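You operate a simulated robot arm through the tools that you are given. There is no shell and no other tool. Be economical: measure what you need, move in short steps, check, and stop when the job is done.

You run a simulated robot arm. Do the job below in one go: nothing can be reset, and whatever is moved stays where it is left.

## Task
Dust the picture frame, fit its backing board and close both turn buttons.
Fine: dust first, with the brown pad; pad back.

It is judged by the outcome, as a careful person would: the job done as asked, and still so three seconds after it is handed in. It fails if anything else is knocked over, pushed out of place, dropped, spilled or broken.

## Robot
A 7-joint arm with a two-finger parallel gripper, fixed in place. Base frame: the origin is at the foot of the arm, x ahead of it, y to its left, z up; the work surface is at about z = 780. Readings come in mm, degrees, newtons and seconds.
Its first joint turns from -166.0 to 166.0 degrees. Payload 4.4 kg.
The tool frame sits at the grasp point between the pads (the TCP): z along the fingers, y along the line on which they close. The tips reach 23 mm beyond it. Largest opening 94 mm; finger width 38, thickness 10; the body of the gripper, 54 by 96 mm, starts 39 mm behind the TCP.
Orientation is told as [roll, pitch, yaw] about the base's x, y, z axes, in that order, counted from this pose: with the fingers straight down and closing along the base's y, the tool's x points along the base's -x, its y along +y and its z along -z.

## Interface
- The arm moves only by the tool drive_tool. Its argument "steps" is a list of rows, each a list of 3 entries, a list of its own where there are three numbers: the shift along the tool's x, y, z in mm, then the turn, a rotation vector about the tool's x, y, z in degrees, then the gripper command, from -1 (fully open) to 1 (shut), values between in proportion. In form: [[[x, y, z], [rx, ry, rz], grip], ...]. A call has 1 to 20 rows; each row is the pose to reach, as a shift and turn from the pose commanded when the call began, along the tool's axes at that moment. Each row takes 0.2 s and may step no farther than 50 mm and 8.6 degrees from the row before; otherwise, or with a gripper value out of range, the whole call is refused. A pose out of reach is approached as far as the arm can. The call stops where the force on the tool passes 40 N (or 10 N more than at its start, if that is more) or the arm is blocked; 0.2 s more then pass. Each finger travels about 72 mm/s and halts on what it meets, pressing with about 21 N; the grip force reading is that of the motor and also rises with nothing between the fingers. The clock runs only during rows and for 0.2 s after the last one: add rows that repeat a pose to give the fingers time. It gives the time, the measured TCP pose, the force on the tool (base axes), the opening and the grip force at its end, in the units of the frame above (readings bear some noise).
- Cameras (640 x 400 px; columns grow to the right, rows downward): "scene" is fixed at [222.9, -648, 1399.7]; the picture's right is [0.84, -0.54, 0.00], its down [-0.13, -0.21, -0.97] and it looks along [0.52, 0.82, -0.25] (base axes); focal length 352 px, centre (320, 200). "wrist" rides on the gripper at [86, 16, -74] in the tool frame; the picture's right is [-0.18, 0.98, 0.00], its down [-0.58, -0.11, -0.81] and it looks along [-0.79, -0.15, 0.59] (tool axes); focal length 243 px, centre (320, 200). There is no depth. A picture from a camera that has moved, and an enlarged one, comes with that camera's place and axes in the base frame and with its lens. The place of the scene camera against the robot may be out by one fixed shift of up to 18 mm in any direction.
- get_image(camera): a new picture of that camera. The clock stands still meanwhile.
- enlarge(camera, box): a new picture of the part [left, top, right, bottom] of that camera's present view, enlarged. The clock stands still meanwhile.
- job_done(): hands the job in; it is judged then, once.

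Work in short steps. Places have to be worked out from the pictures, the camera data and where the tool is seen: move nearer, look again, correct. Check each grasp and each placing, and mend what went wrong. You have 120 turns and 84 pictures in all, those below and enlarged ones among them. Open the gripper and draw the arm clear of the work before you hand the job in, unless the task says otherwise; then end with one line.

The tools are called as a command line: name --argument value ..., lists and objects as JSON in quotes. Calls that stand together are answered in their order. drive_tool: Moves the arm, as the interface text tells. Its arguments: {"type":"object","properties":{"steps":{"type":"array"}},"required":["steps"]} The other tools are called the same way: get_image (camera) takes a picture; enlarge (camera, box) takes an enlarged picture of a part of a camera's view; job_done () hands the job in.

At the start:

```text
time_s: 0.0
eef_pos: [853.8, 24.2, 1126.0]
ee_rot: [0.0, 0.0, 0.0]
wrist_force: [-0.2, -0.3, -0.8]
width: 93.9
finger_force: 0.1
```

scene: 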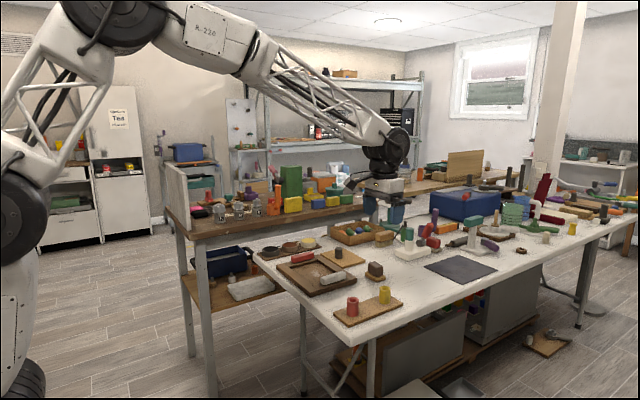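
wrist: 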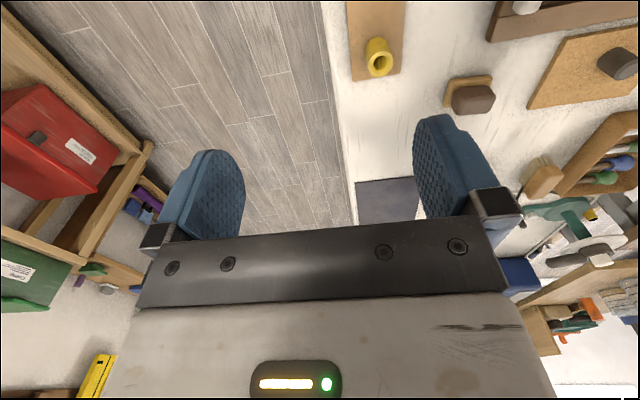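

I start by enlarging the frame area of the scene view, to identify the frame, board, pad and turn buttons.

enlarge --camera "scene" --box '[240, 210, 440, 335]'

enlarge --camera "wrist" --box '[320, 0, 640, 200]'

```text
3.20 times, centred on (340, 272) of scene
camera zoom: at [222.9, -648.0, 1399.7], right [0.84, -0.54, 0.0], down [-0.13, -0.21, -0.97], along [0.52, 0.82, -0.25], focal length 1128 px, centre (256, -32)
```

zoom: 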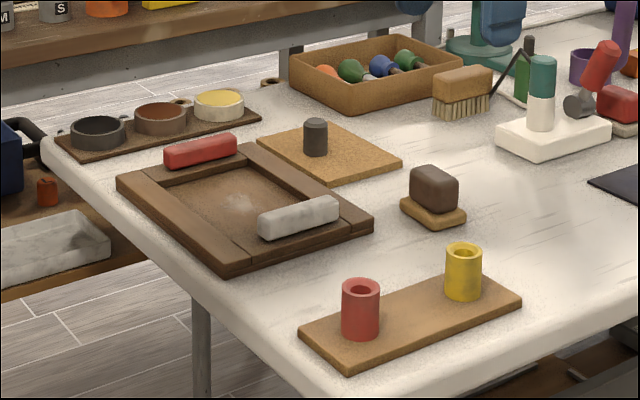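

```text
2.00 times, centred on (480, 100) of wrist
camera zoom: at [766.9, 40.9, 1201.8], right [0.18, 0.98, 0.0], down [0.58, -0.11, 0.81], along [0.79, -0.15, -0.59], focal length 485 px, centre (0, 400)
```

zoom: 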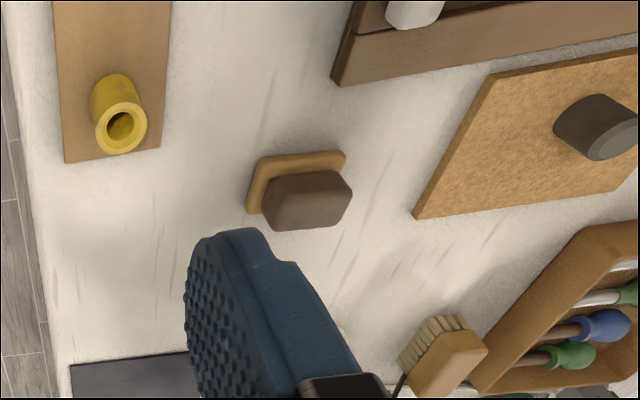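

I judge the frame (red and white turn buttons) at about (865, 395), the backing board with a dark knob beyond it, and the brown pad on its stand at about (1045, 260). I move the hand high, towards the frame, for a better view.

drive_tool --steps '[[[12, 44, 10], [0, 0, 0], -1], [[24, 88, 20], [0, 0, 0], -1], [[36, 132, 30], [0, 0, 0], -1], [[48, 176, 40], [0, 0, 0], -1], [[60, 220, 50], [0, 0, 0], -1], [[72, 264, 60], [0, 0, 0], -1], [[84, 308, 70], [0, 0, 0], -1], [[94, 340, 80], [0, 0, 0], -1], [[94, 340, 80], [0, 0, 0], -1]]'

get_image --camera "wrist"

get_image --camera "scene"

```text
time_s: 2.0
eef_pos: [758.1, 365.5, 1043.3]
ee_rot: [0.0, -0.1, 0.0]
wrist_force: [-0.7, 0.6, -1.0]
width: 94.0
finger_force: 0.1
```

```text
79 pictures are left
camera wrist: at [671.8, 382.2, 1118.8], right [0.18, 0.98, 0.0], down [0.58, -0.11, 0.81], along [0.79, -0.15, -0.59], focal length 243 px, centre (320, 200)
```

wrist: 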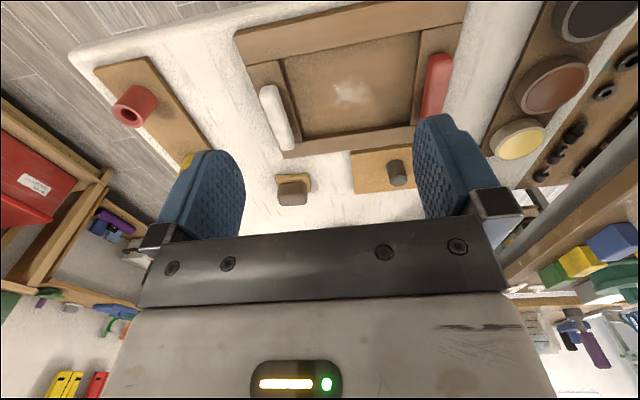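

```text
78 pictures are left
```

scene: 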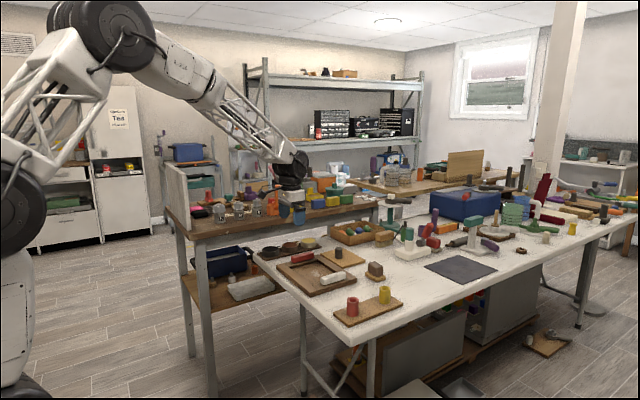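

The frame lies nearly square to the base axes (about x 768–961, y 262–519), with both buttons now lying along x on its side rails. The pad is at about (1025, 262), so I move closer to it to measure it.

drive_tool --steps '[[[-34, -20, 16], [0, 0, 0], -1], [[-68, -40, 32], [0, 0, 0], -1], [[-102, -60, 48], [0, 0, 0], -1], [[-136, -80, 64], [0, 0, 0], -1], [[-172, -100, 80], [0, 0, 0], -1], [[-172, -100, 80], [0, 0, 0], -1]]'

get_image --camera "wrist"

```text
time_s: 3.4
eef_pos: [930.7, 264.3, 965.0]
ee_rot: [0.0, 0.0, 0.1]
wrist_force: [0.9, -0.1, 0.9]
width: 93.8
finger_force: 0.1
```

```text
77 pictures are left
camera wrist: at [844.4, 280.3, 1040.9], right [0.18, 0.98, 0.0], down [0.58, -0.11, 0.81], along [0.79, -0.15, -0.59], focal length 243 px, centre (320, 200)
```

wrist: 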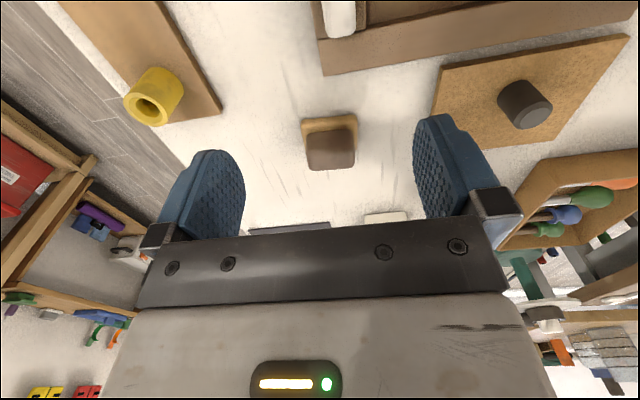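

The pad shows between the fingers; I enlarge it for accurate lines.

enlarge --camera "wrist" --box '[250, 80, 410, 180]'

enlarge --camera "scene" --box '[336, 250, 416, 300]'

```text
4.00 times, centred on (330, 130) of wrist
camera zoom: at [844.4, 280.3, 1040.9], right [0.18, 0.98, 0.0], down [0.58, -0.11, 0.81], along [0.79, -0.15, -0.59], focal length 970 px, centre (280, 480)
```

zoom: 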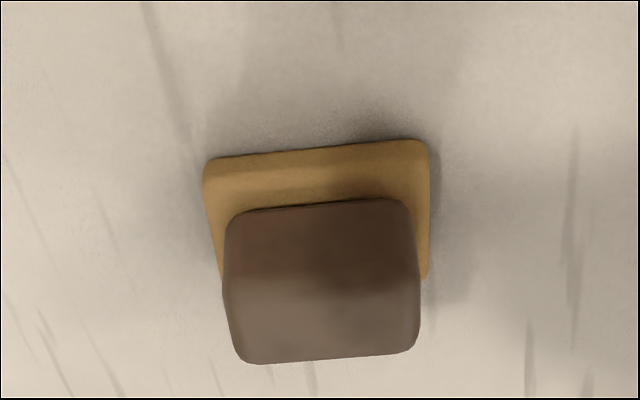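

```text
8.00 times, centred on (376, 275) of scene
camera zoom: at [222.9, -648.0, 1399.7], right [0.84, -0.54, 0.0], down [-0.13, -0.21, -0.97], along [0.52, 0.82, -0.25], focal length 2819 px, centre (-128, -400)
```

zoom: 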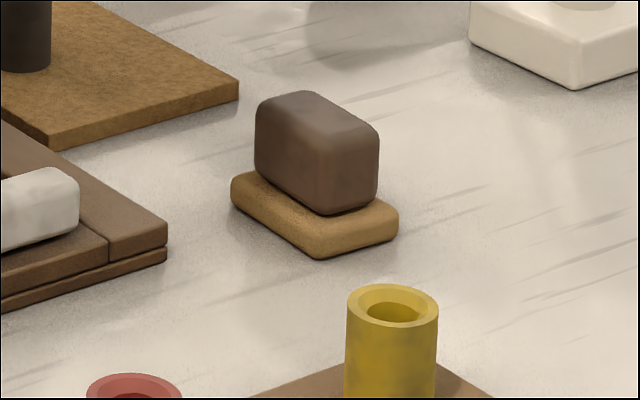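

The pad is about 33 × 54 × 40 mm, centred near (1046, 258) on a stand whose top is at about z 797, which is beyond the vertical reach. I tilt the hand outward 30° about its closing axis and move above the pad.

drive_tool --steps '[[[-20, -2, 10], [0, -7.5, 0], -1], [[-45, -3, 20], [0, -15, 0], -1], [[-70, -4, 30], [0, -22.5, 0], -1], [[-90, -5, 45], [0, -30, 0], -1], [[-116, -6, 60], [0, -30, 0], -1], [[-116, -6, 60], [0, -30, 0], -1]]'

enlarge --camera "wrist" --box '[200, 0, 440, 150]'

enlarge --camera "scene" --box '[296, 200, 456, 300]'

```text
time_s: 4.8
eef_pos: [1050.4, 257.6, 908.4]
ee_rot: [0.0, -29.9, 0.0]
wrist_force: [-1.2, -0.1, -0.5]
width: 93.9
finger_force: 0.0
```

```text
2.67 times, centred on (320, 75) of wrist
camera zoom: at [938.1, 274.7, 930.1], right [0.16, 0.98, 0.09], down [0.1, -0.11, 0.99], along [0.98, -0.15, -0.12], focal length 647 px, centre (320, 533)
```

zoom: 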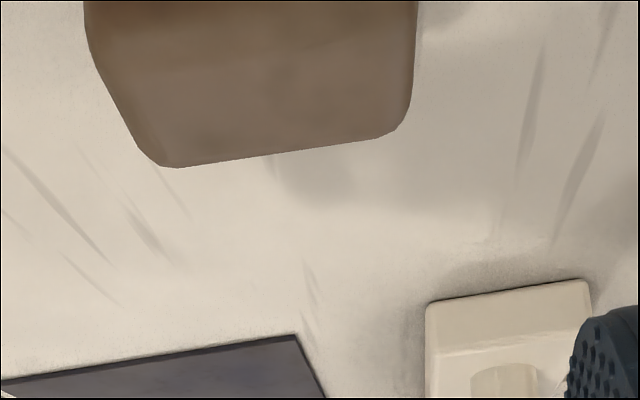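

```text
4.00 times, centred on (376, 250) of scene
camera zoom: at [222.9, -648.0, 1399.7], right [0.84, -0.54, 0.0], down [-0.13, -0.21, -0.97], along [0.52, 0.82, -0.25], focal length 1409 px, centre (96, 0)
```

zoom: 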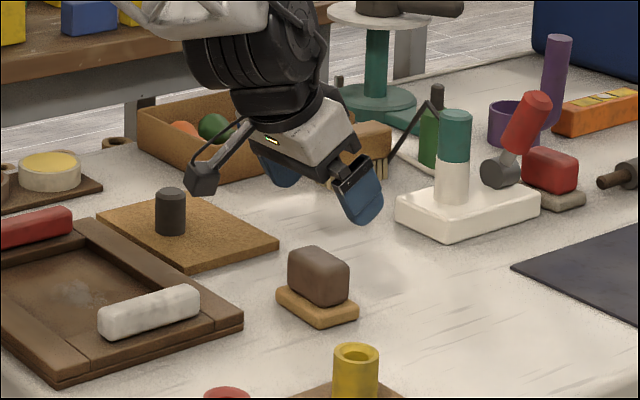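

The tilted pose holds. The pad is centred near (1047, 257) with its top at about z 836, so I lower the fingers around it to TCP (1040, 257, 836).

drive_tool --steps '[[[15, 0, 19], [0, 0, 0], -1], [[30, 0, 38], [0, 0, 0], -1], [[40, 0, 52], [0, 0, 0], -1], [[45, 0, 57.5], [0, 0, 0], -1], [[45, 0, 57.5], [0, 0, 0], -1]]'

enlarge --camera "scene" --box '[336, 235, 416, 285]'

get_image --camera "wrist"

```text
time_s: 6.0
eef_pos: [1036.5, 258.1, 835.2]
ee_rot: [0.0, -29.9, 0.0]
wrist_force: [-0.2, -0.2, 1.4]
width: 93.7
finger_force: 0.0
```

```text
8.00 times, centred on (376, 260) of scene
camera zoom: at [222.9, -648.0, 1399.7], right [0.84, -0.54, 0.0], down [-0.13, -0.21, -0.97], along [0.52, 0.82, -0.25], focal length 2819 px, centre (-128, -280)
```

zoom: 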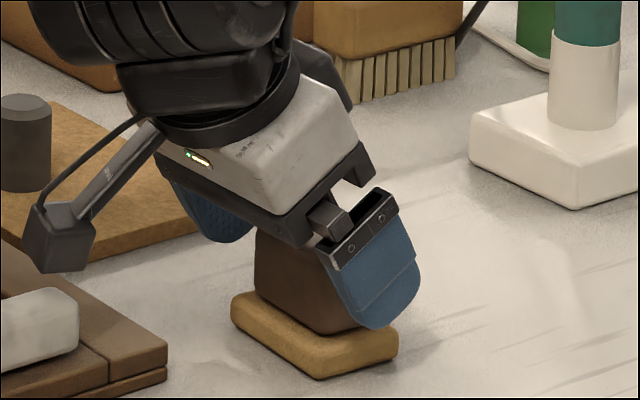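

```text
71 pictures are left
camera wrist: at [926.3, 274.9, 857.4], right [0.16, 0.98, 0.09], down [0.1, -0.11, 0.99], along [0.98, -0.15, -0.12], focal length 243 px, centre (320, 200)
```

wrist: 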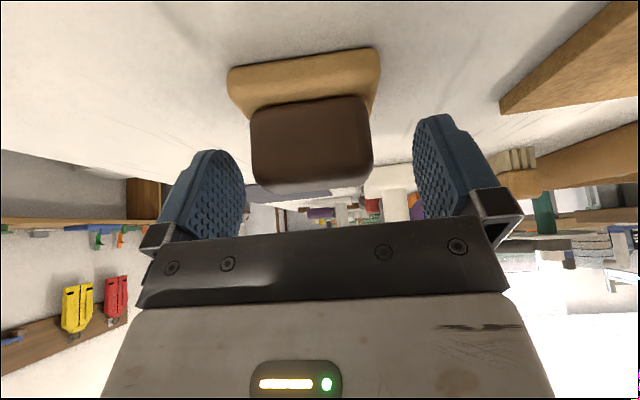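

The pad sits about 4 mm to the −y side between the fingers. I shift by that much and close.

drive_tool --steps '[[[-2, -4, 0], [0, 0, 0], -1], [[-2, -4, 0], [0, 0, 0], 1], [[-2, -4, 0], [0, 0, 0], 1], [[-2, -4, 0], [0, 0, 0], 1], [[-2, -4, 0], [0, 0, 0], 1]]'

enlarge --camera "scene" --box '[336, 235, 416, 285]'

```text
time_s: 7.2
eef_pos: [1040.5, 255.2, 836.0]
ee_rot: [0.0, -30.0, -0.1]
wrist_force: [0.4, 1.2, 1.4]
width: 57.7
finger_force: 20.3
```

```text
8.00 times, centred on (376, 260) of scene
camera zoom: at [222.9, -648.0, 1399.7], right [0.84, -0.54, 0.0], down [-0.13, -0.21, -0.97], along [0.52, 0.82, -0.25], focal length 2819 px, centre (-128, -280)
```

zoom: 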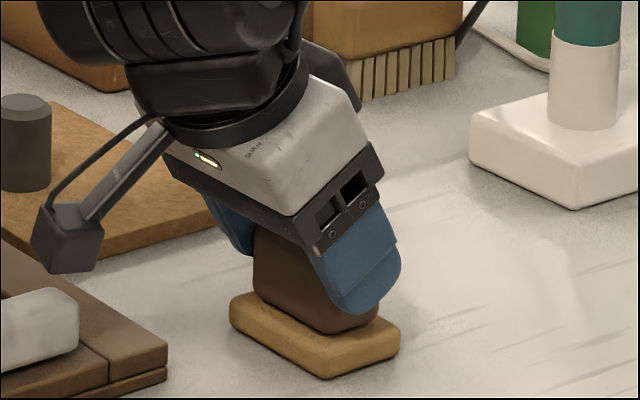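

Gripped at 57.7 mm wide; the return pose is TCP (1040.5, 255, 836). I lift straight up.

drive_tool --steps '[[[-5, 0, -8.66], [0, 0, 0], 1], [[-15, 0, -26], [0, 0, 0], 1], [[-30, 0, -52], [0, 0, 0], 1], [[-45, 0, -78], [0, 0, 0], 1], [[-60, 0, -104], [0, 0, 0], 1], [[-60, 0, -104], [0, 0, 0], 1]]'

enlarge --camera "scene" --box '[240, 210, 440, 335]'

get_image --camera "wrist"

```text
time_s: 8.6
eef_pos: [1040.7, 257.0, 954.9]
ee_rot: [0.0, -30.1, 0.0]
wrist_force: [-0.2, 0.4, -0.8]
width: 57.6
finger_force: 21.6
```

```text
3.20 times, centred on (340, 272) of scene
camera zoom: at [222.9, -648.0, 1399.7], right [0.84, -0.54, 0.0], down [-0.13, -0.21, -0.97], along [0.52, 0.82, -0.25], focal length 1128 px, centre (256, -32)
```

zoom: 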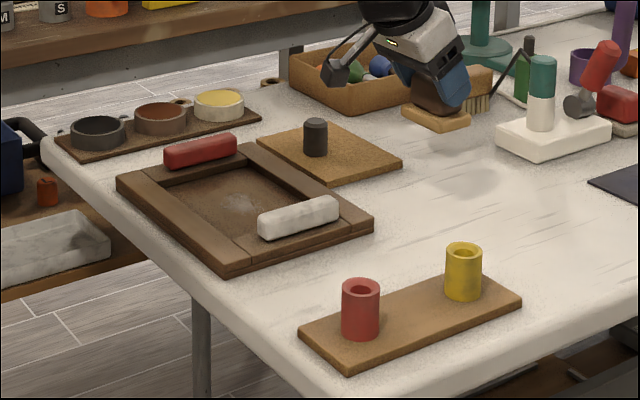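

```text
68 pictures are left
camera wrist: at [928.6, 273.3, 976.0], right [0.16, 0.98, 0.09], down [0.1, -0.11, 0.99], along [0.98, -0.15, -0.12], focal length 243 px, centre (320, 200)
```

wrist: 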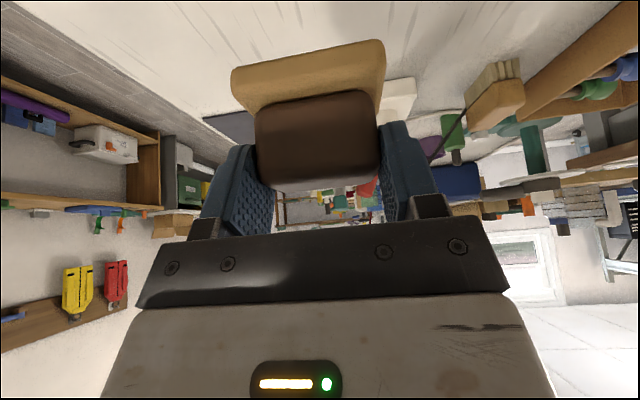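

The tan base is part of the pad: it came up with it, and its sole is 56 mm below the TCP (at 836 it sat on the table at 780). The dust spot is near (862, 390) in an opening of about x 808–930, y 308–480; I carry the pad over it.

drive_tool --steps '[[[32, 26.6, -18.5], [0, 0, 0], 1], [[64, 53.2, -37], [0, 0, 0], 1], [[96, 79.8, -55.5], [0, 0, 0], 1], [[128, 106.4, -74], [0, 0, 0], 1], [[160, 133, -92.5], [0, 0, 0], 1], [[175, 133, -66.5], [0, 0, 0], 1], [[190, 133, -40.5], [0, 0, 0], 1], [[190, 133, -40.5], [0, 0, 0], 1]]'

enlarge --camera "scene" --box '[260, 225, 388, 305]'

get_image --camera "wrist"

```text
time_s: 10.4
eef_pos: [854.8, 388.3, 895.7]
ee_rot: [0.0, -29.9, -0.1]
wrist_force: [0.0, -0.2, -0.7]
width: 57.7
finger_force: 21.0
```

```text
5.00 times, centred on (324, 265) of scene
camera zoom: at [222.9, -648.0, 1399.7], right [0.84, -0.54, 0.0], down [-0.13, -0.21, -0.97], along [0.52, 0.82, -0.25], focal length 1762 px, centre (300, -125)
```

zoom: 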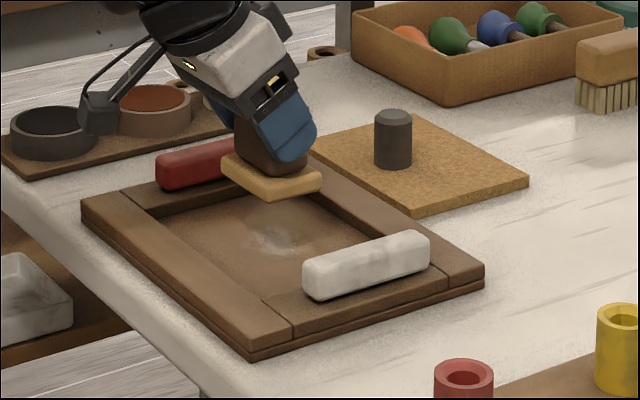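

```text
66 pictures are left
camera wrist: at [742.8, 405.3, 917.5], right [0.16, 0.98, 0.09], down [0.1, -0.11, 0.99], along [0.98, -0.15, -0.12], focal length 243 px, centre (320, 200)
```

wrist: 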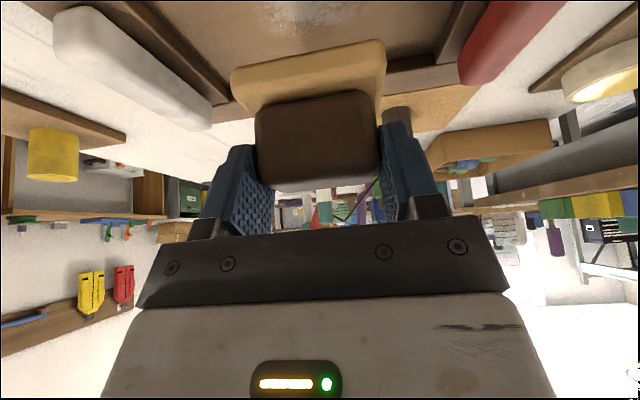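

I lower to just above the expected contact (TCP about 844).

drive_tool --steps '[[[10, 0, 17.3], [0, 0, 0], 1], [[17.5, 0, 30.3], [0, 0, 0], 1], [[21, 0, 36.4], [0, 0, 0], 1], [[23, 0, 39.8], [0, 0, 0], 1], [[23, 0, 39.8], [0, 0, 0], 1]]'

enlarge --camera "scene" --box '[260, 225, 388, 305]'

```text
time_s: 11.6
eef_pos: [852.4, 385.8, 849.3]
ee_rot: [0.0, -30.1, 0.1]
wrist_force: [0.4, -0.4, -0.3]
width: 57.4
finger_force: 21.1
```

```text
5.00 times, centred on (324, 265) of scene
camera zoom: at [222.9, -648.0, 1399.7], right [0.84, -0.54, 0.0], down [-0.13, -0.21, -0.97], along [0.52, 0.82, -0.25], focal length 1762 px, centre (300, -125)
```

zoom: 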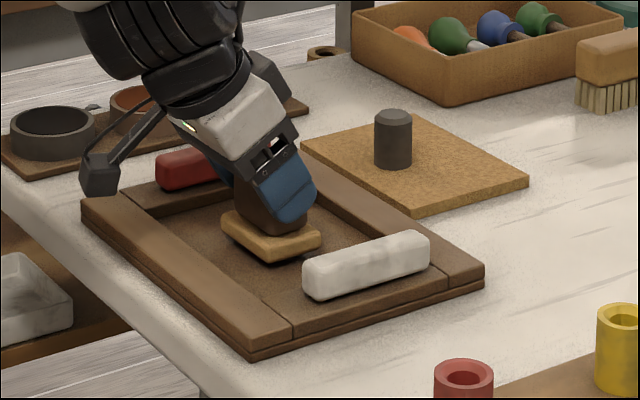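

No contact yet. I go down 2 mm at a time and watch the force.

drive_tool --steps '[[[1, 0, 1.73], [0, 0, 0], 1], [[2, 0, 3.46], [0, 0, 0], 1], [[2, 0, 3.46], [0, 0, 0], 1]]'

```text
time_s: 12.4
eef_pos: [854.9, 386.9, 845.9]
ee_rot: [0.1, -30.0, -0.1]
wrist_force: [-0.2, -0.8, 0.2]
width: 57.5
finger_force: 21.0
```

Still free at 846; 2 mm more steps.

drive_tool --steps '[[[1, 0, 1.73], [0, 0, 0], 1], [[1, 0, 1.73], [0, 0, 0], 1]]'

drive_tool --steps '[[[1, 0, 1.73], [0, 0, 0], 1], [[1, 0, 1.73], [0, 0, 0], 1]]'

drive_tool --steps '[[[0.5, 0, 0.87], [0, 0, 0], 1], [[0.5, 0, 0.87], [0, 0, 0], 1]]'

```text
time_s: 13.0
eef_pos: [852.9, 386.1, 843.8]
ee_rot: [0.1, -30.0, 0.1]
wrist_force: [0.3, 0.4, -1.3]
width: 57.8
finger_force: 20.8
```

```text
time_s: 13.6
eef_pos: [853.2, 386.0, 843.0]
ee_rot: [0.0, -30.1, -0.1]
wrist_force: [-0.9, -3.2, 9.6]
width: 57.6
finger_force: 21.2
```

```text
time_s: 14.2
eef_pos: [854.6, 387.1, 841.9]
ee_rot: [0.1, -30.1, -0.1]
wrist_force: [-1.1, 3.9, 20.5]
width: 57.9
finger_force: 20.8
```

Contact at about 842, with 20 N. I ease off slightly and wipe a serpentine over the dust spot, staying inside the rails.

drive_tool --steps '[[[7.5, 0, -4.9], [0, 0, 0], 1], [[15.3, 0, -9.4], [0, 0, 0], 1], [[15.3, -15, -9.4], [0, 0, 0], 1], [[15.3, -30, -9.4], [0, 0, 0], 1], [[-8.9, -30, 4.6], [0, 0, 0], 1], [[-30.6, -30, 17.1], [0, 0, 0], 1], [[-30.6, -15, 17.1], [0, 0, 0], 1], [[-30.6, 0, 17.1], [0, 0, 0], 1], [[-8.9, 0, 4.6], [0, 0, 0], 1], [[15.3, 0, -9.4], [0, 0, 0], 1], [[15.3, 15, -9.4], [0, 0, 0], 1], [[15.3, 30, -9.4], [0, 0, 0], 1], [[-8.9, 30, 4.6], [0, 0, 0], 1], [[-30.6, 30, 17.1], [0, 0, 0], 1], [[-30.6, 15, 17.1], [0, 0, 0], 1], [[-30.6, 0, 17.1], [0, 0, 0], 1], [[-15, 0, 8], [0, 0, 0], 1], [[-0.2, 0, -0.4], [0, 0, 0], 1]]'

enlarge --camera "scene" --box '[260, 225, 388, 305]'

```text
time_s: 18.0
eef_pos: [853.1, 385.9, 840.7]
ee_rot: [0.0, -30.0, -0.1]
wrist_force: [1.8, -1.0, 4.2]
width: 57.7
finger_force: 20.8
```

```text
5.00 times, centred on (324, 265) of scene
camera zoom: at [222.9, -648.0, 1399.7], right [0.84, -0.54, 0.0], down [-0.13, -0.21, -0.97], along [0.52, 0.82, -0.25], focal length 1762 px, centre (300, -125)
```

zoom: 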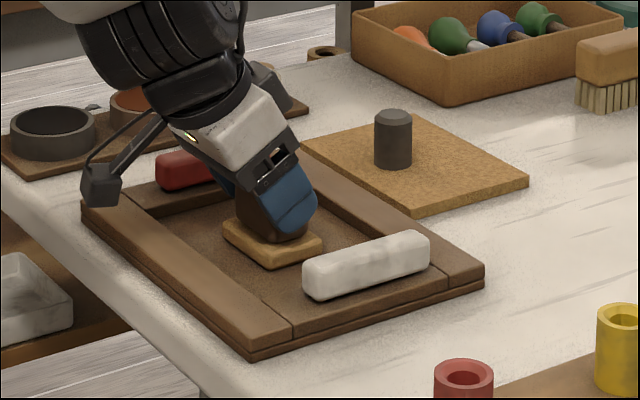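

The wipe went through. I lift 80 mm and look at the recess.

drive_tool --steps '[[[-10, 0, -17.3], [0, 0, 0], 1], [[-25, 0, -43.3], [0, 0, 0], 1], [[-45, 0, -78], [0, 0, 0], 1], [[-45, 0, -78], [0, 0, 0], 1]]'

enlarge --camera "scene" --box '[260, 225, 388, 305]'

get_image --camera "wrist"

```text
time_s: 19.0
eef_pos: [853.9, 386.1, 928.5]
ee_rot: [0.0, -30.0, 0.0]
wrist_force: [0.3, 0.4, -2.4]
width: 57.6
finger_force: 21.0
```

```text
5.00 times, centred on (324, 265) of scene
camera zoom: at [222.9, -648.0, 1399.7], right [0.84, -0.54, 0.0], down [-0.13, -0.21, -0.97], along [0.52, 0.82, -0.25], focal length 1762 px, centre (300, -125)
```

zoom: 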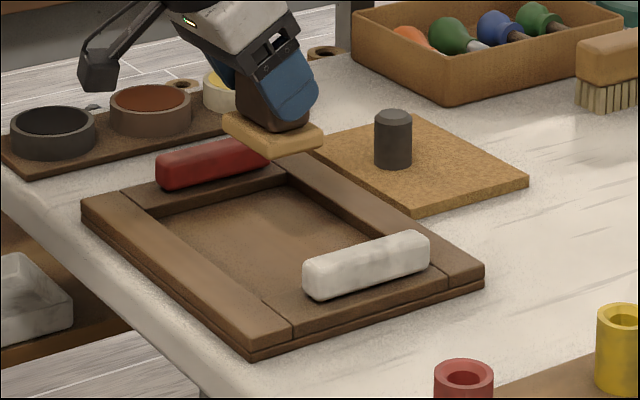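

```text
62 pictures are left
camera wrist: at [742.4, 402.7, 950.6], right [0.16, 0.98, 0.09], down [0.1, -0.11, 0.99], along [0.98, -0.15, -0.12], focal length 243 px, centre (320, 200)
```

wrist: 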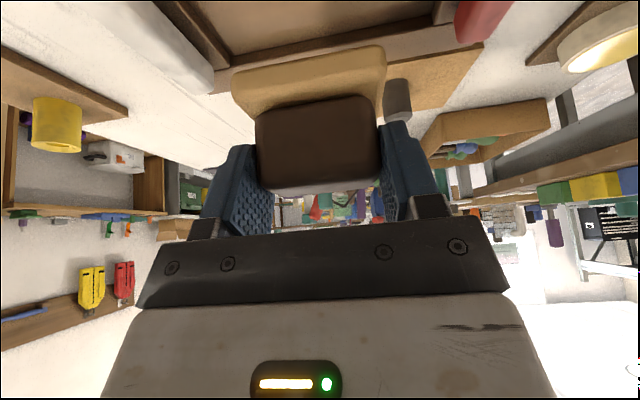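

The recess is clean. I carry the pad back to its place.

drive_tool --steps '[[[-13.5, 0, -23.4], [0, 0, 0], 1], [[-45.8, -26.2, -4.7], [0, 0, 0], 1], [[-78.1, -52.4, 13.9], [0, 0, 0], 1], [[-110.4, -78.6, 32.6], [0, 0, 0], 1], [[-142.7, -104.8, 51.2], [0, 0, 0], 1], [[-175, -131, 69.9], [0, 0, 0], 1], [[-153.5, -131, 106.7], [0, 0, 0], 1], [[-132.5, -131, 143.5], [0, 0, 0], 1], [[-132.5, -131, 143.5], [0, 0, 0], 1]]'

drive_tool --steps '[[[5, 0, 8.66], [0, 0, 0], 1], [[10, 0, 17.3], [0, 0, 0], 1], [[10, 0, 17.3], [0, 0, 0], 1]]'

enlarge --camera "scene" --box '[336, 235, 416, 285]'

```text
time_s: 21.0
eef_pos: [1040.3, 252.6, 875.7]
ee_rot: [-0.1, -30.1, 0.0]
wrist_force: [0.1, 0.2, -1.7]
width: 57.6
finger_force: 21.1
```

```text
time_s: 21.8
eef_pos: [1041.6, 255.2, 852.9]
ee_rot: [0.0, -30.1, -0.1]
wrist_force: [0.3, -0.1, -1.4]
width: 57.4
finger_force: 20.7
```

```text
8.00 times, centred on (376, 260) of scene
camera zoom: at [222.9, -648.0, 1399.7], right [0.84, -0.54, 0.0], down [-0.13, -0.21, -0.97], along [0.52, 0.82, -0.25], focal length 2819 px, centre (-128, -280)
```

zoom: 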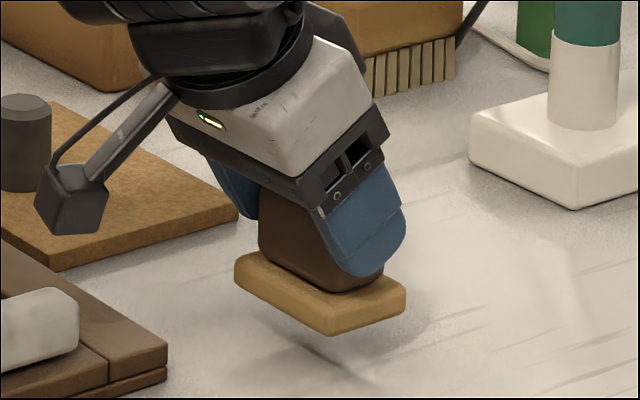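

About 17 mm to go. I lower until contact.

drive_tool --steps '[[[3, 0, 5.2], [0, 0, 0], 1], [[5, 0, 8.66], [0, 0, 0], 1], [[7, 0, 12.1], [0, 0, 0], 1], [[7, 0, 12.1], [0, 0, 0], 1]]'

drive_tool --steps '[[[0.7, 0, 1.3], [0, 0, 0], 1], [[0.7, 0, 1.3], [0, 0, 0], 1]]'

drive_tool --steps '[[[0.7, 0, 1.3], [0, 0, 0], 1], [[0.7, 0, 1.3], [0, 0, 0], 1]]'

enlarge --camera "scene" --box '[336, 235, 416, 285]'

```text
time_s: 22.8
eef_pos: [1039.7, 255.0, 839.0]
ee_rot: [0.1, -30.0, 0.0]
wrist_force: [1.1, -0.7, -1.8]
width: 57.6
finger_force: 20.8
```

```text
time_s: 23.4
eef_pos: [1040.2, 255.0, 837.4]
ee_rot: [0.1, -30.0, -0.1]
wrist_force: [-0.2, 0.4, -0.9]
width: 57.3
finger_force: 21.2
```

```text
time_s: 24.0
eef_pos: [1039.2, 256.7, 836.1]
ee_rot: [-0.1, -29.9, 0.0]
wrist_force: [0.3, -0.9, -0.4]
width: 57.8
finger_force: 20.7
```

```text
8.00 times, centred on (376, 260) of scene
camera zoom: at [222.9, -648.0, 1399.7], right [0.84, -0.54, 0.0], down [-0.13, -0.21, -0.97], along [0.52, 0.82, -0.25], focal length 2819 px, centre (-128, -280)
```

zoom: 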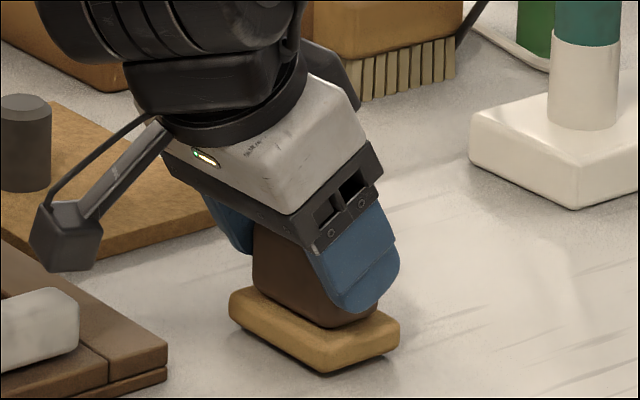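

Almost touching; 1 mm steps more until the force shows.

drive_tool --steps '[[[0.6, 0, 1], [0, 0, 0], 1], [[0.6, 0, 1], [0, 0, 0], 1]]'

drive_tool --steps '[[[0.5, 0, 0.9], [0, 0, 0], 1], [[0.5, 0, 0.9], [0, 0, 0], 1]]'

```text
time_s: 24.6
eef_pos: [1039.2, 254.7, 834.4]
ee_rot: [0.0, -29.9, 0.1]
wrist_force: [-0.8, 0.0, -1.0]
width: 57.7
finger_force: 20.9
```

```text
time_s: 25.2
eef_pos: [1041.0, 255.9, 835.1]
ee_rot: [0.0, -29.9, 0.1]
wrist_force: [0.0, 0.5, -0.7]
width: 57.4
finger_force: 20.8
```

drive_tool --steps '[[[0.5, 0, 0.9], [0, 0, 0], 1], [[0.5, 0, 0.9], [0, 0, 0], 1]]'

drive_tool --steps '[[[0.5, 0, 0.9], [0, 0, 0], 1], [[0.5, 0, 0.9], [0, 0, 0], 1]]'

enlarge --camera "scene" --box '[336, 235, 416, 285]'

```text
time_s: 25.8
eef_pos: [1039.7, 257.0, 832.8]
ee_rot: [0.0, -30.1, 0.0]
wrist_force: [-1.4, -1.0, 7.9]
width: 57.7
finger_force: 21.2
```

```text
time_s: 26.4
eef_pos: [1041.7, 256.1, 834.0]
ee_rot: [0.0, -30.0, 0.0]
wrist_force: [2.2, -1.5, 19.7]
width: 57.5
finger_force: 20.4
```

```text
8.00 times, centred on (376, 260) of scene
camera zoom: at [222.9, -648.0, 1399.7], right [0.84, -0.54, 0.0], down [-0.13, -0.21, -0.97], along [0.52, 0.82, -0.25], focal length 2819 px, centre (-128, -280)
```

zoom: 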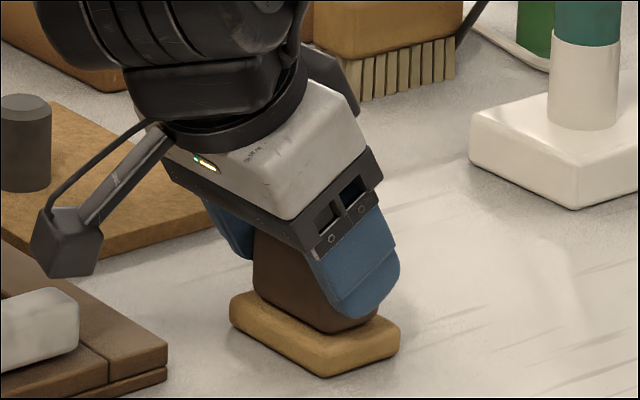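

It is resting on the table where it stood. I ease off, open and rise.

drive_tool --steps '[[[-0.4, 0, -0.7], [0, 0, 0], 1], [[-0.4, 0, -0.7], [0, 0, 0], -1], [[-0.4, 0, -0.7], [0, 0, 0], -1], [[-0.4, 0, -0.7], [0, 0, 0], -1], [[-10, 0, -17.3], [0, 0, 0], -1], [[-30, 0, -52], [0, 0, 0], -1], [[-50, 0, -86.6], [0, 0, 0], -1], [[-65, 0, -112.6], [0, 0, 0], -1], [[-65, 0, -112.6], [0, 0, 0], -1]]'

enlarge --camera "scene" --box '[240, 210, 440, 335]'

```text
time_s: 28.4
eef_pos: [1038.2, 256.6, 962.3]
ee_rot: [0.0, -30.0, 0.0]
wrist_force: [0.3, -0.3, 0.5]
width: 94.1
finger_force: 0.0
```

```text
3.20 times, centred on (340, 272) of scene
camera zoom: at [222.9, -648.0, 1399.7], right [0.84, -0.54, 0.0], down [-0.13, -0.21, -0.97], along [0.52, 0.82, -0.25], focal length 1128 px, centre (256, -32)
```

zoom: 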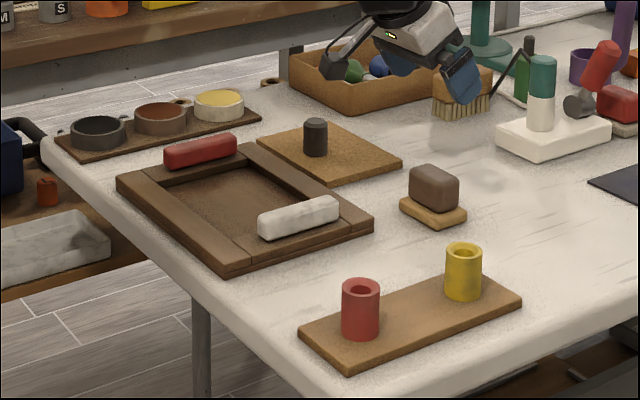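

The pad is back exactly. Next is the backing board: I judge it about 107 × 163 mm with its knob near (1024, 468), so I go upright at (900, 417, 962) to measure it.

drive_tool --steps '[[[23.9, 32, -13.8], [0, 6, 0], -1], [[47.8, 64, -27.6], [0, 12, 0], -1], [[71.7, 96, -41.4], [0, 18, 0], -1], [[95.6, 128, -55.2], [0, 24, 0], -1], [[119.5, 160, -69], [0, 30, 0], -1], [[119.5, 160, -69], [0, 30, 0], -1]]'

get_image --camera "wrist"

enlarge --camera "wrist" --box '[210, 60, 450, 210]'

```text
time_s: 29.8
eef_pos: [904.0, 417.1, 961.9]
ee_rot: [0.0, 0.1, 0.0]
wrist_force: [-0.6, 0.6, 0.0]
width: 94.1
finger_force: 0.0
```

```text
57 pictures are left
camera wrist: at [819.1, 434.2, 1037.2], right [0.18, 0.98, 0.0], down [0.58, -0.11, 0.81], along [0.79, -0.15, -0.59], focal length 243 px, centre (320, 200)
```

wrist: 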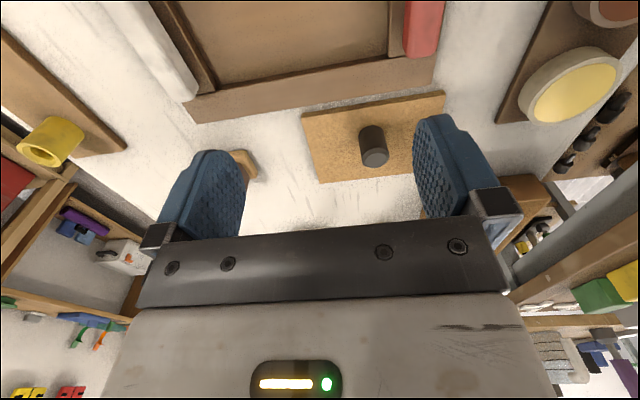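

```text
2.67 times, centred on (330, 135) of wrist
camera zoom: at [819.1, 434.2, 1037.2], right [0.18, 0.98, 0.0], down [0.58, -0.11, 0.81], along [0.79, -0.15, -0.59], focal length 647 px, centre (293, 373)
```

zoom: 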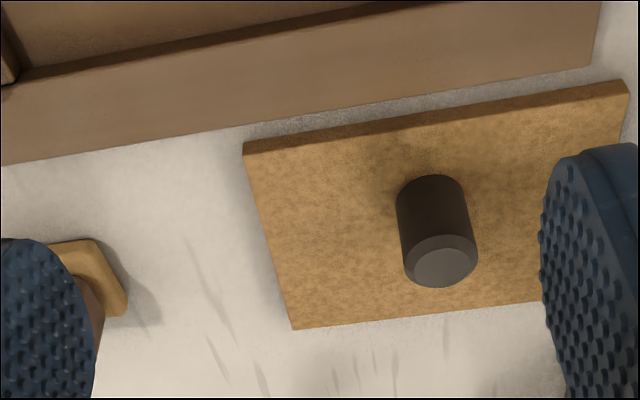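

The board lies square (x about 985–1100, y 382–540) with its knob (diameter about 32, top z about 832) at about (1026, 464), off-centre towards the base. That is 1126 mm out, so I turn the hand to the radial direction and tilt it 45°.

drive_tool --steps '[[[0, 0, 0], [0, 0, -8.1], -1], [[0, 0, 0], [0, 0, -16.2], -1], [[0, 0, 0], [0, 0, -24.3], -1], [[0, 0, 0], [0, 0, -24.3], -1]]'

drive_tool --steps '[[[-20, -1.2, 10], [0, -7.5, 0], -1], [[-40, -2.5, 20], [0, -15, 0], -1], [[-60, -3.7, 32], [0, -22.5, 0], -1], [[-80, -4.9, 44], [0, -30, 0], -1], [[-100, -6.1, 56], [0, -37.5, 0], -1], [[-122.5, -7.4, 65], [0, -45, 0], -1], [[-122.5, -7.4, 65], [0, -45, 0], -1]]'

enlarge --camera "scene" --box '[280, 190, 440, 290]'

get_image --camera "wrist"

```text
time_s: 30.8
eef_pos: [903.2, 416.2, 960.0]
ee_rot: [-0.1, 0.0, 24.3]
wrist_force: [-0.2, -0.4, -0.4]
width: 94.0
finger_force: 0.1
```

```text
time_s: 32.4
eef_pos: [1018.3, 457.6, 899.6]
ee_rot: [0.0, -45.1, 24.3]
wrist_force: [-0.2, -0.6, 0.6]
width: 94.0
finger_force: 0.0
```

```text
4.00 times, centred on (360, 240) of scene
camera zoom: at [222.9, -648.0, 1399.7], right [0.84, -0.54, 0.0], down [-0.13, -0.21, -0.97], along [0.52, 0.82, -0.25], focal length 1409 px, centre (160, 40)
```

zoom: 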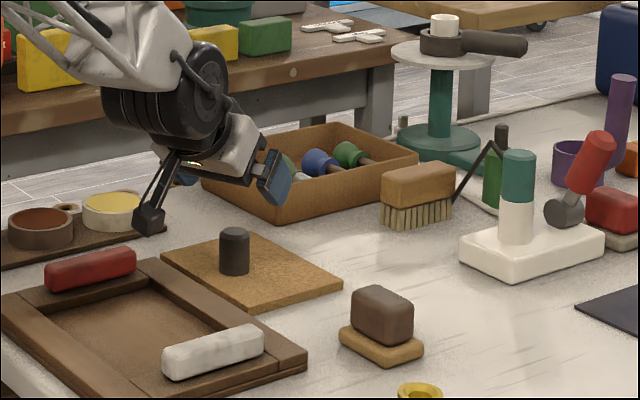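

```text
54 pictures are left
camera wrist: at [909.0, 427.4, 890.6], right [-0.29, 0.95, 0.13], down [-0.1, -0.17, 0.98], along [0.95, 0.27, 0.14], focal length 243 px, centre (320, 200)
```

wrist: 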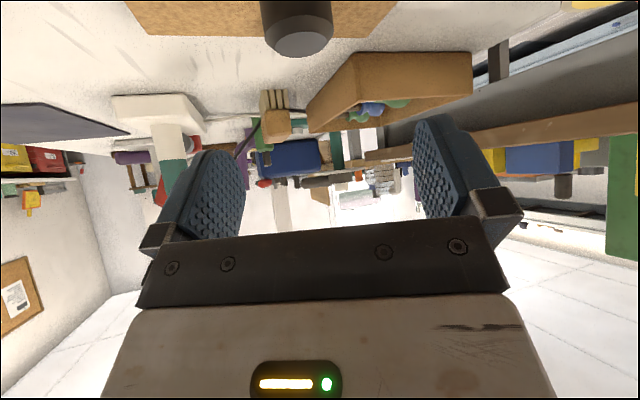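

The knob is centred between the fingers, but at 45° the wrist camera would come too close to the frame on the way down. I reduce the tilt to 33° and see whether the reach still holds partway down.

drive_tool --steps '[[[7, 0, 7], [0, 6, 0], -1], [[14, 0, 14], [0, 12, 0], -1], [[21, 0, 21], [0, 12, 0], -1], [[21, 0, 21], [0, 12, 0], -1]]'

get_image --camera "wrist"

```text
time_s: 33.4
eef_pos: [1017.5, 458.8, 868.6]
ee_rot: [0.0, -33.0, 24.3]
wrist_force: [0.2, -0.9, 0.3]
width: 93.8
finger_force: 0.1
```

```text
53 pictures are left
camera wrist: at [908.3, 427.4, 884.0], right [-0.26, 0.96, 0.1], down [0.09, -0.08, 0.99], along [0.96, 0.27, -0.06], focal length 243 px, centre (320, 200)
```

wrist: 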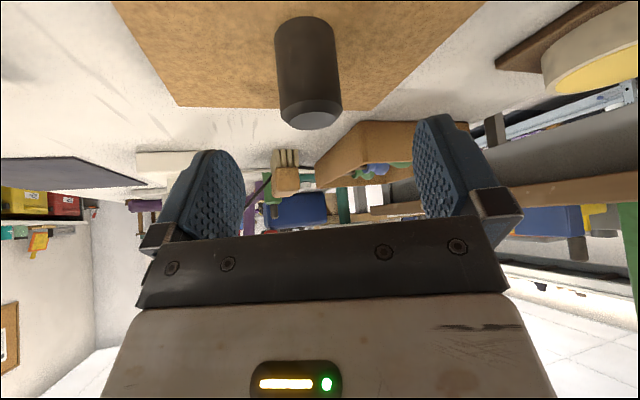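

Reach is fine at 33°. I shift 2.5 mm sideways to centre on the knob and lower to TCP z about 824.

drive_tool --steps '[[[8, -2.5, 13], [0, 0, 0], -1], [[16, -2.5, 26], [0, 0, 0], -1], [[21, -2.5, 34], [0, 0, 0], -1], [[23.5, -2.5, 37.8], [0, 0, 0], -1], [[23.5, -2.5, 37.8], [0, 0, 0], -1]]'

enlarge --camera "scene" --box '[280, 220, 376, 280]'

get_image --camera "wrist"

```text
time_s: 34.6
eef_pos: [1019.2, 458.3, 822.2]
ee_rot: [0.0, -33.0, 24.3]
wrist_force: [0.3, 0.8, 0.5]
width: 94.1
finger_force: 0.0
```

```text
6.67 times, centred on (328, 250) of scene
camera zoom: at [222.9, -648.0, 1399.7], right [0.84, -0.54, 0.0], down [-0.13, -0.21, -0.97], along [0.52, 0.82, -0.25], focal length 2349 px, centre (267, -133)
```

zoom: 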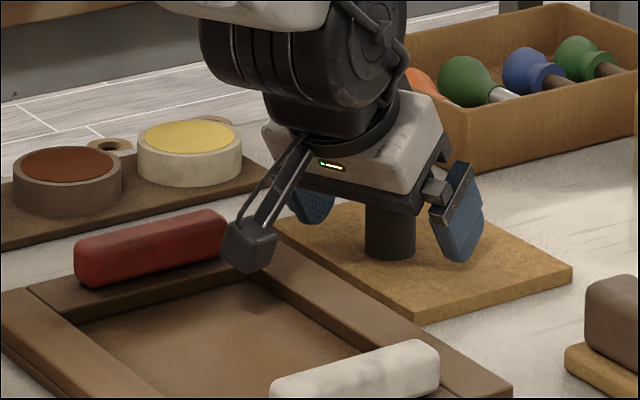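

```text
51 pictures are left
camera wrist: at [910.4, 427.7, 838.4], right [-0.26, 0.96, 0.1], down [0.09, -0.08, 0.99], along [0.96, 0.27, -0.06], focal length 243 px, centre (320, 200)
```

wrist: 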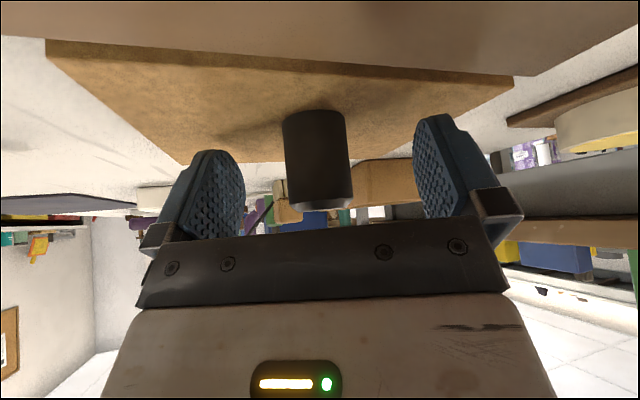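

The knob is centred between the fingers. I close.

drive_tool --steps '[[[0, 0, 0], [0, 0, 0], 0.5], [[0, 0, 0], [0, 0, 0], 1], [[0, 0, 0], [0, 0, 0], 1], [[0, 0, 0], [0, 0, 0], 1], [[0, 0, 0], [0, 0, 0], 1], [[0, 0, 0], [0, 0, 0], 1]]'

```text
time_s: 36.0
eef_pos: [1018.8, 458.2, 823.0]
ee_rot: [0.1, -33.0, 24.2]
wrist_force: [1.0, -0.5, 2.1]
width: 30.8
finger_force: 21.1
```

Gripped on the 31 mm knob. I lift 60 mm straight up and check that the board stays level.

drive_tool --steps '[[[-2.7, 0, -4.2], [0, 0, 0], 1], [[-10.9, 0, -16.8], [0, 0, 0], 1], [[-21.8, 0, -33.6], [0, 0, 0], 1], [[-32.7, 0, -50.3], [0, 0, 0], 1], [[-32.7, 0, -50.3], [0, 0, 0], 1]]'

enlarge --camera "scene" --box '[260, 200, 404, 290]'

get_image --camera "wrist"

```text
time_s: 37.2
eef_pos: [1018.3, 457.8, 882.8]
ee_rot: [0.0, -33.0, 24.2]
wrist_force: [-0.5, 0.2, -1.0]
width: 30.5
finger_force: 21.1
```

```text
4.44 times, centred on (332, 245) of scene
camera zoom: at [222.9, -648.0, 1399.7], right [0.84, -0.54, 0.0], down [-0.13, -0.21, -0.97], along [0.52, 0.82, -0.25], focal length 1566 px, centre (267, 0)
```

zoom: 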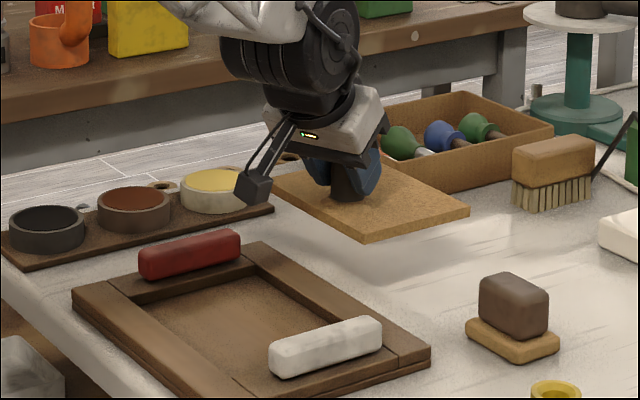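

```text
49 pictures are left
camera wrist: at [908.6, 427.2, 899.1], right [-0.26, 0.96, 0.1], down [0.09, -0.08, 0.99], along [0.96, 0.27, -0.06], focal length 243 px, centre (320, 200)
```

wrist: 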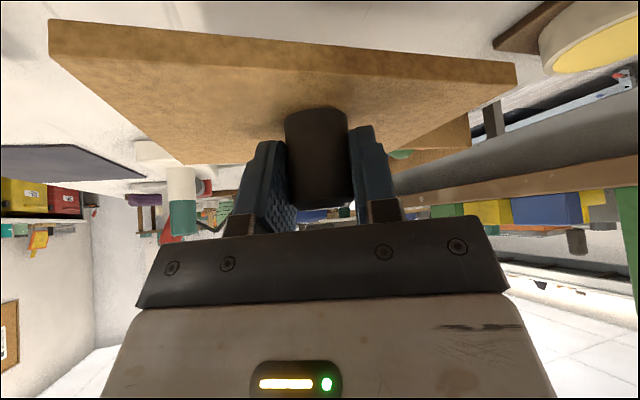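

The board is held level: its near edge is at x about 985.5, y about 380–543, and it was square to the base. I zoom in on the frame to measure the opening more accurately.

enlarge --camera "scene" --box '[272, 250, 360, 305]'

```text
7.27 times, centred on (316, 278) of scene
camera zoom: at [222.9, -648.0, 1399.7], right [0.84, -0.54, 0.0], down [-0.13, -0.21, -0.97], along [0.52, 0.82, -0.25], focal length 2563 px, centre (349, -364)
```

zoom: 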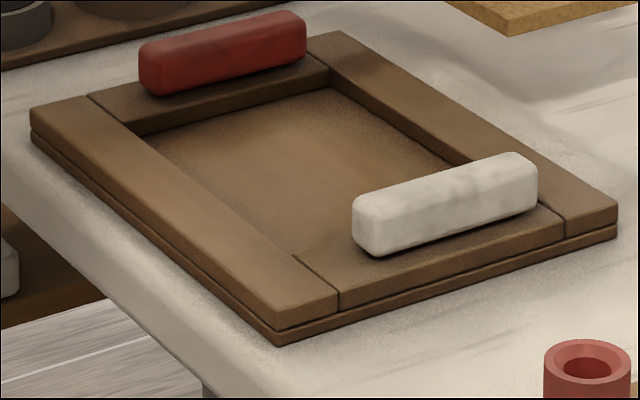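

The opening comes to about x 800–934, y 302–483 (133 × 181), with its floor at about 787 and the rail tops at about 799. The board is about 117 × 163, so there is roughly 8 mm clearance each side. I carry it above the opening (board centre to (866, 392)).

drive_tool --steps '[[[-10.9, 0, -16.8], [0, 0, 0], 1], [[21.1, 2.1, -37.6], [0, 0, 0], 1], [[53.2, 4.2, -58.4], [0, 0, 0], 1], [[85.2, 6.3, -79.2], [0, 0, 0], 1], [[117.3, 8.4, -100], [0, 0, 0], 1], [[149.3, 10.5, -120.8], [0, 0, 0], 1], [[149.3, 10.5, -120.8], [0, 0, 0], 1]]'

enlarge --camera "scene" --box '[260, 220, 372, 290]'

get_image --camera "wrist"

```text
time_s: 38.8
eef_pos: [842.0, 388.7, 905.1]
ee_rot: [-0.1, -33.0, 24.3]
wrist_force: [0.5, 0.0, -1.8]
width: 30.5
finger_force: 20.7
```

```text
5.71 times, centred on (316, 255) of scene
camera zoom: at [222.9, -648.0, 1399.7], right [0.84, -0.54, 0.0], down [-0.13, -0.21, -0.97], along [0.52, 0.82, -0.25], focal length 2013 px, centre (343, -114)
```

zoom: 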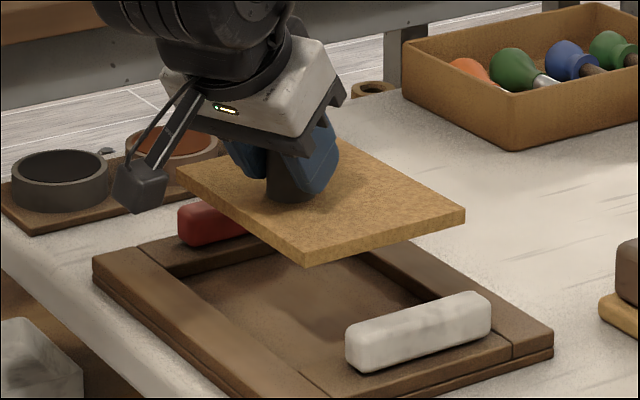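

```text
46 pictures are left
camera wrist: at [734.2, 357.2, 920.6], right [-0.26, 0.96, 0.1], down [0.09, -0.08, 0.99], along [0.96, 0.27, -0.06], focal length 243 px, centre (320, 200)
```

wrist: 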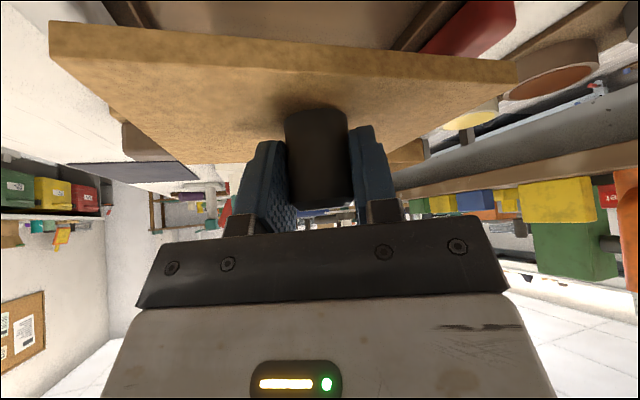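

Positioned over it. I lower to about 7 mm above the rails (TCP 850) and look.

drive_tool --steps '[[[10, 0, 15.4], [0, 0, 0], 1], [[20, 0, 30.8], [0, 0, 0], 1], [[27, 0, 41.6], [0, 0, 0], 1], [[30, 0, 46.1], [0, 0, 0], 1], [[30, 0, 46.1], [0, 0, 0], 1]]'

enlarge --camera "scene" --box '[272, 250, 360, 305]'

get_image --camera "wrist"

```text
time_s: 40.0
eef_pos: [840.2, 387.9, 847.5]
ee_rot: [0.0, -33.0, 24.2]
wrist_force: [0.0, 0.2, -2.8]
width: 31.0
finger_force: 21.6
```

```text
7.27 times, centred on (316, 278) of scene
camera zoom: at [222.9, -648.0, 1399.7], right [0.84, -0.54, 0.0], down [-0.13, -0.21, -0.97], along [0.52, 0.82, -0.25], focal length 2563 px, centre (349, -364)
```

zoom: 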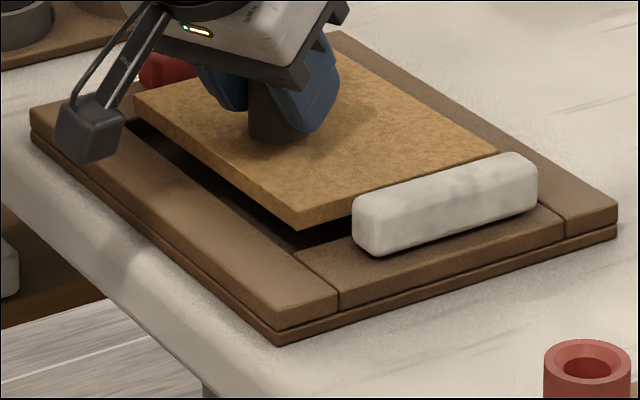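

```text
44 pictures are left
camera wrist: at [731.6, 357.5, 865.0], right [-0.26, 0.96, 0.1], down [0.09, -0.08, 0.99], along [0.96, 0.27, -0.06], focal length 243 px, centre (320, 200)
```

wrist: 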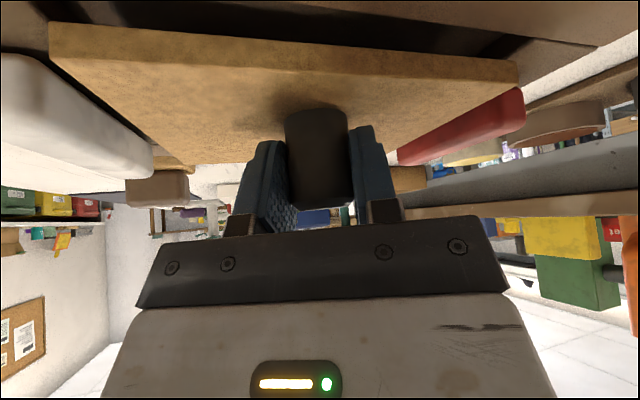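

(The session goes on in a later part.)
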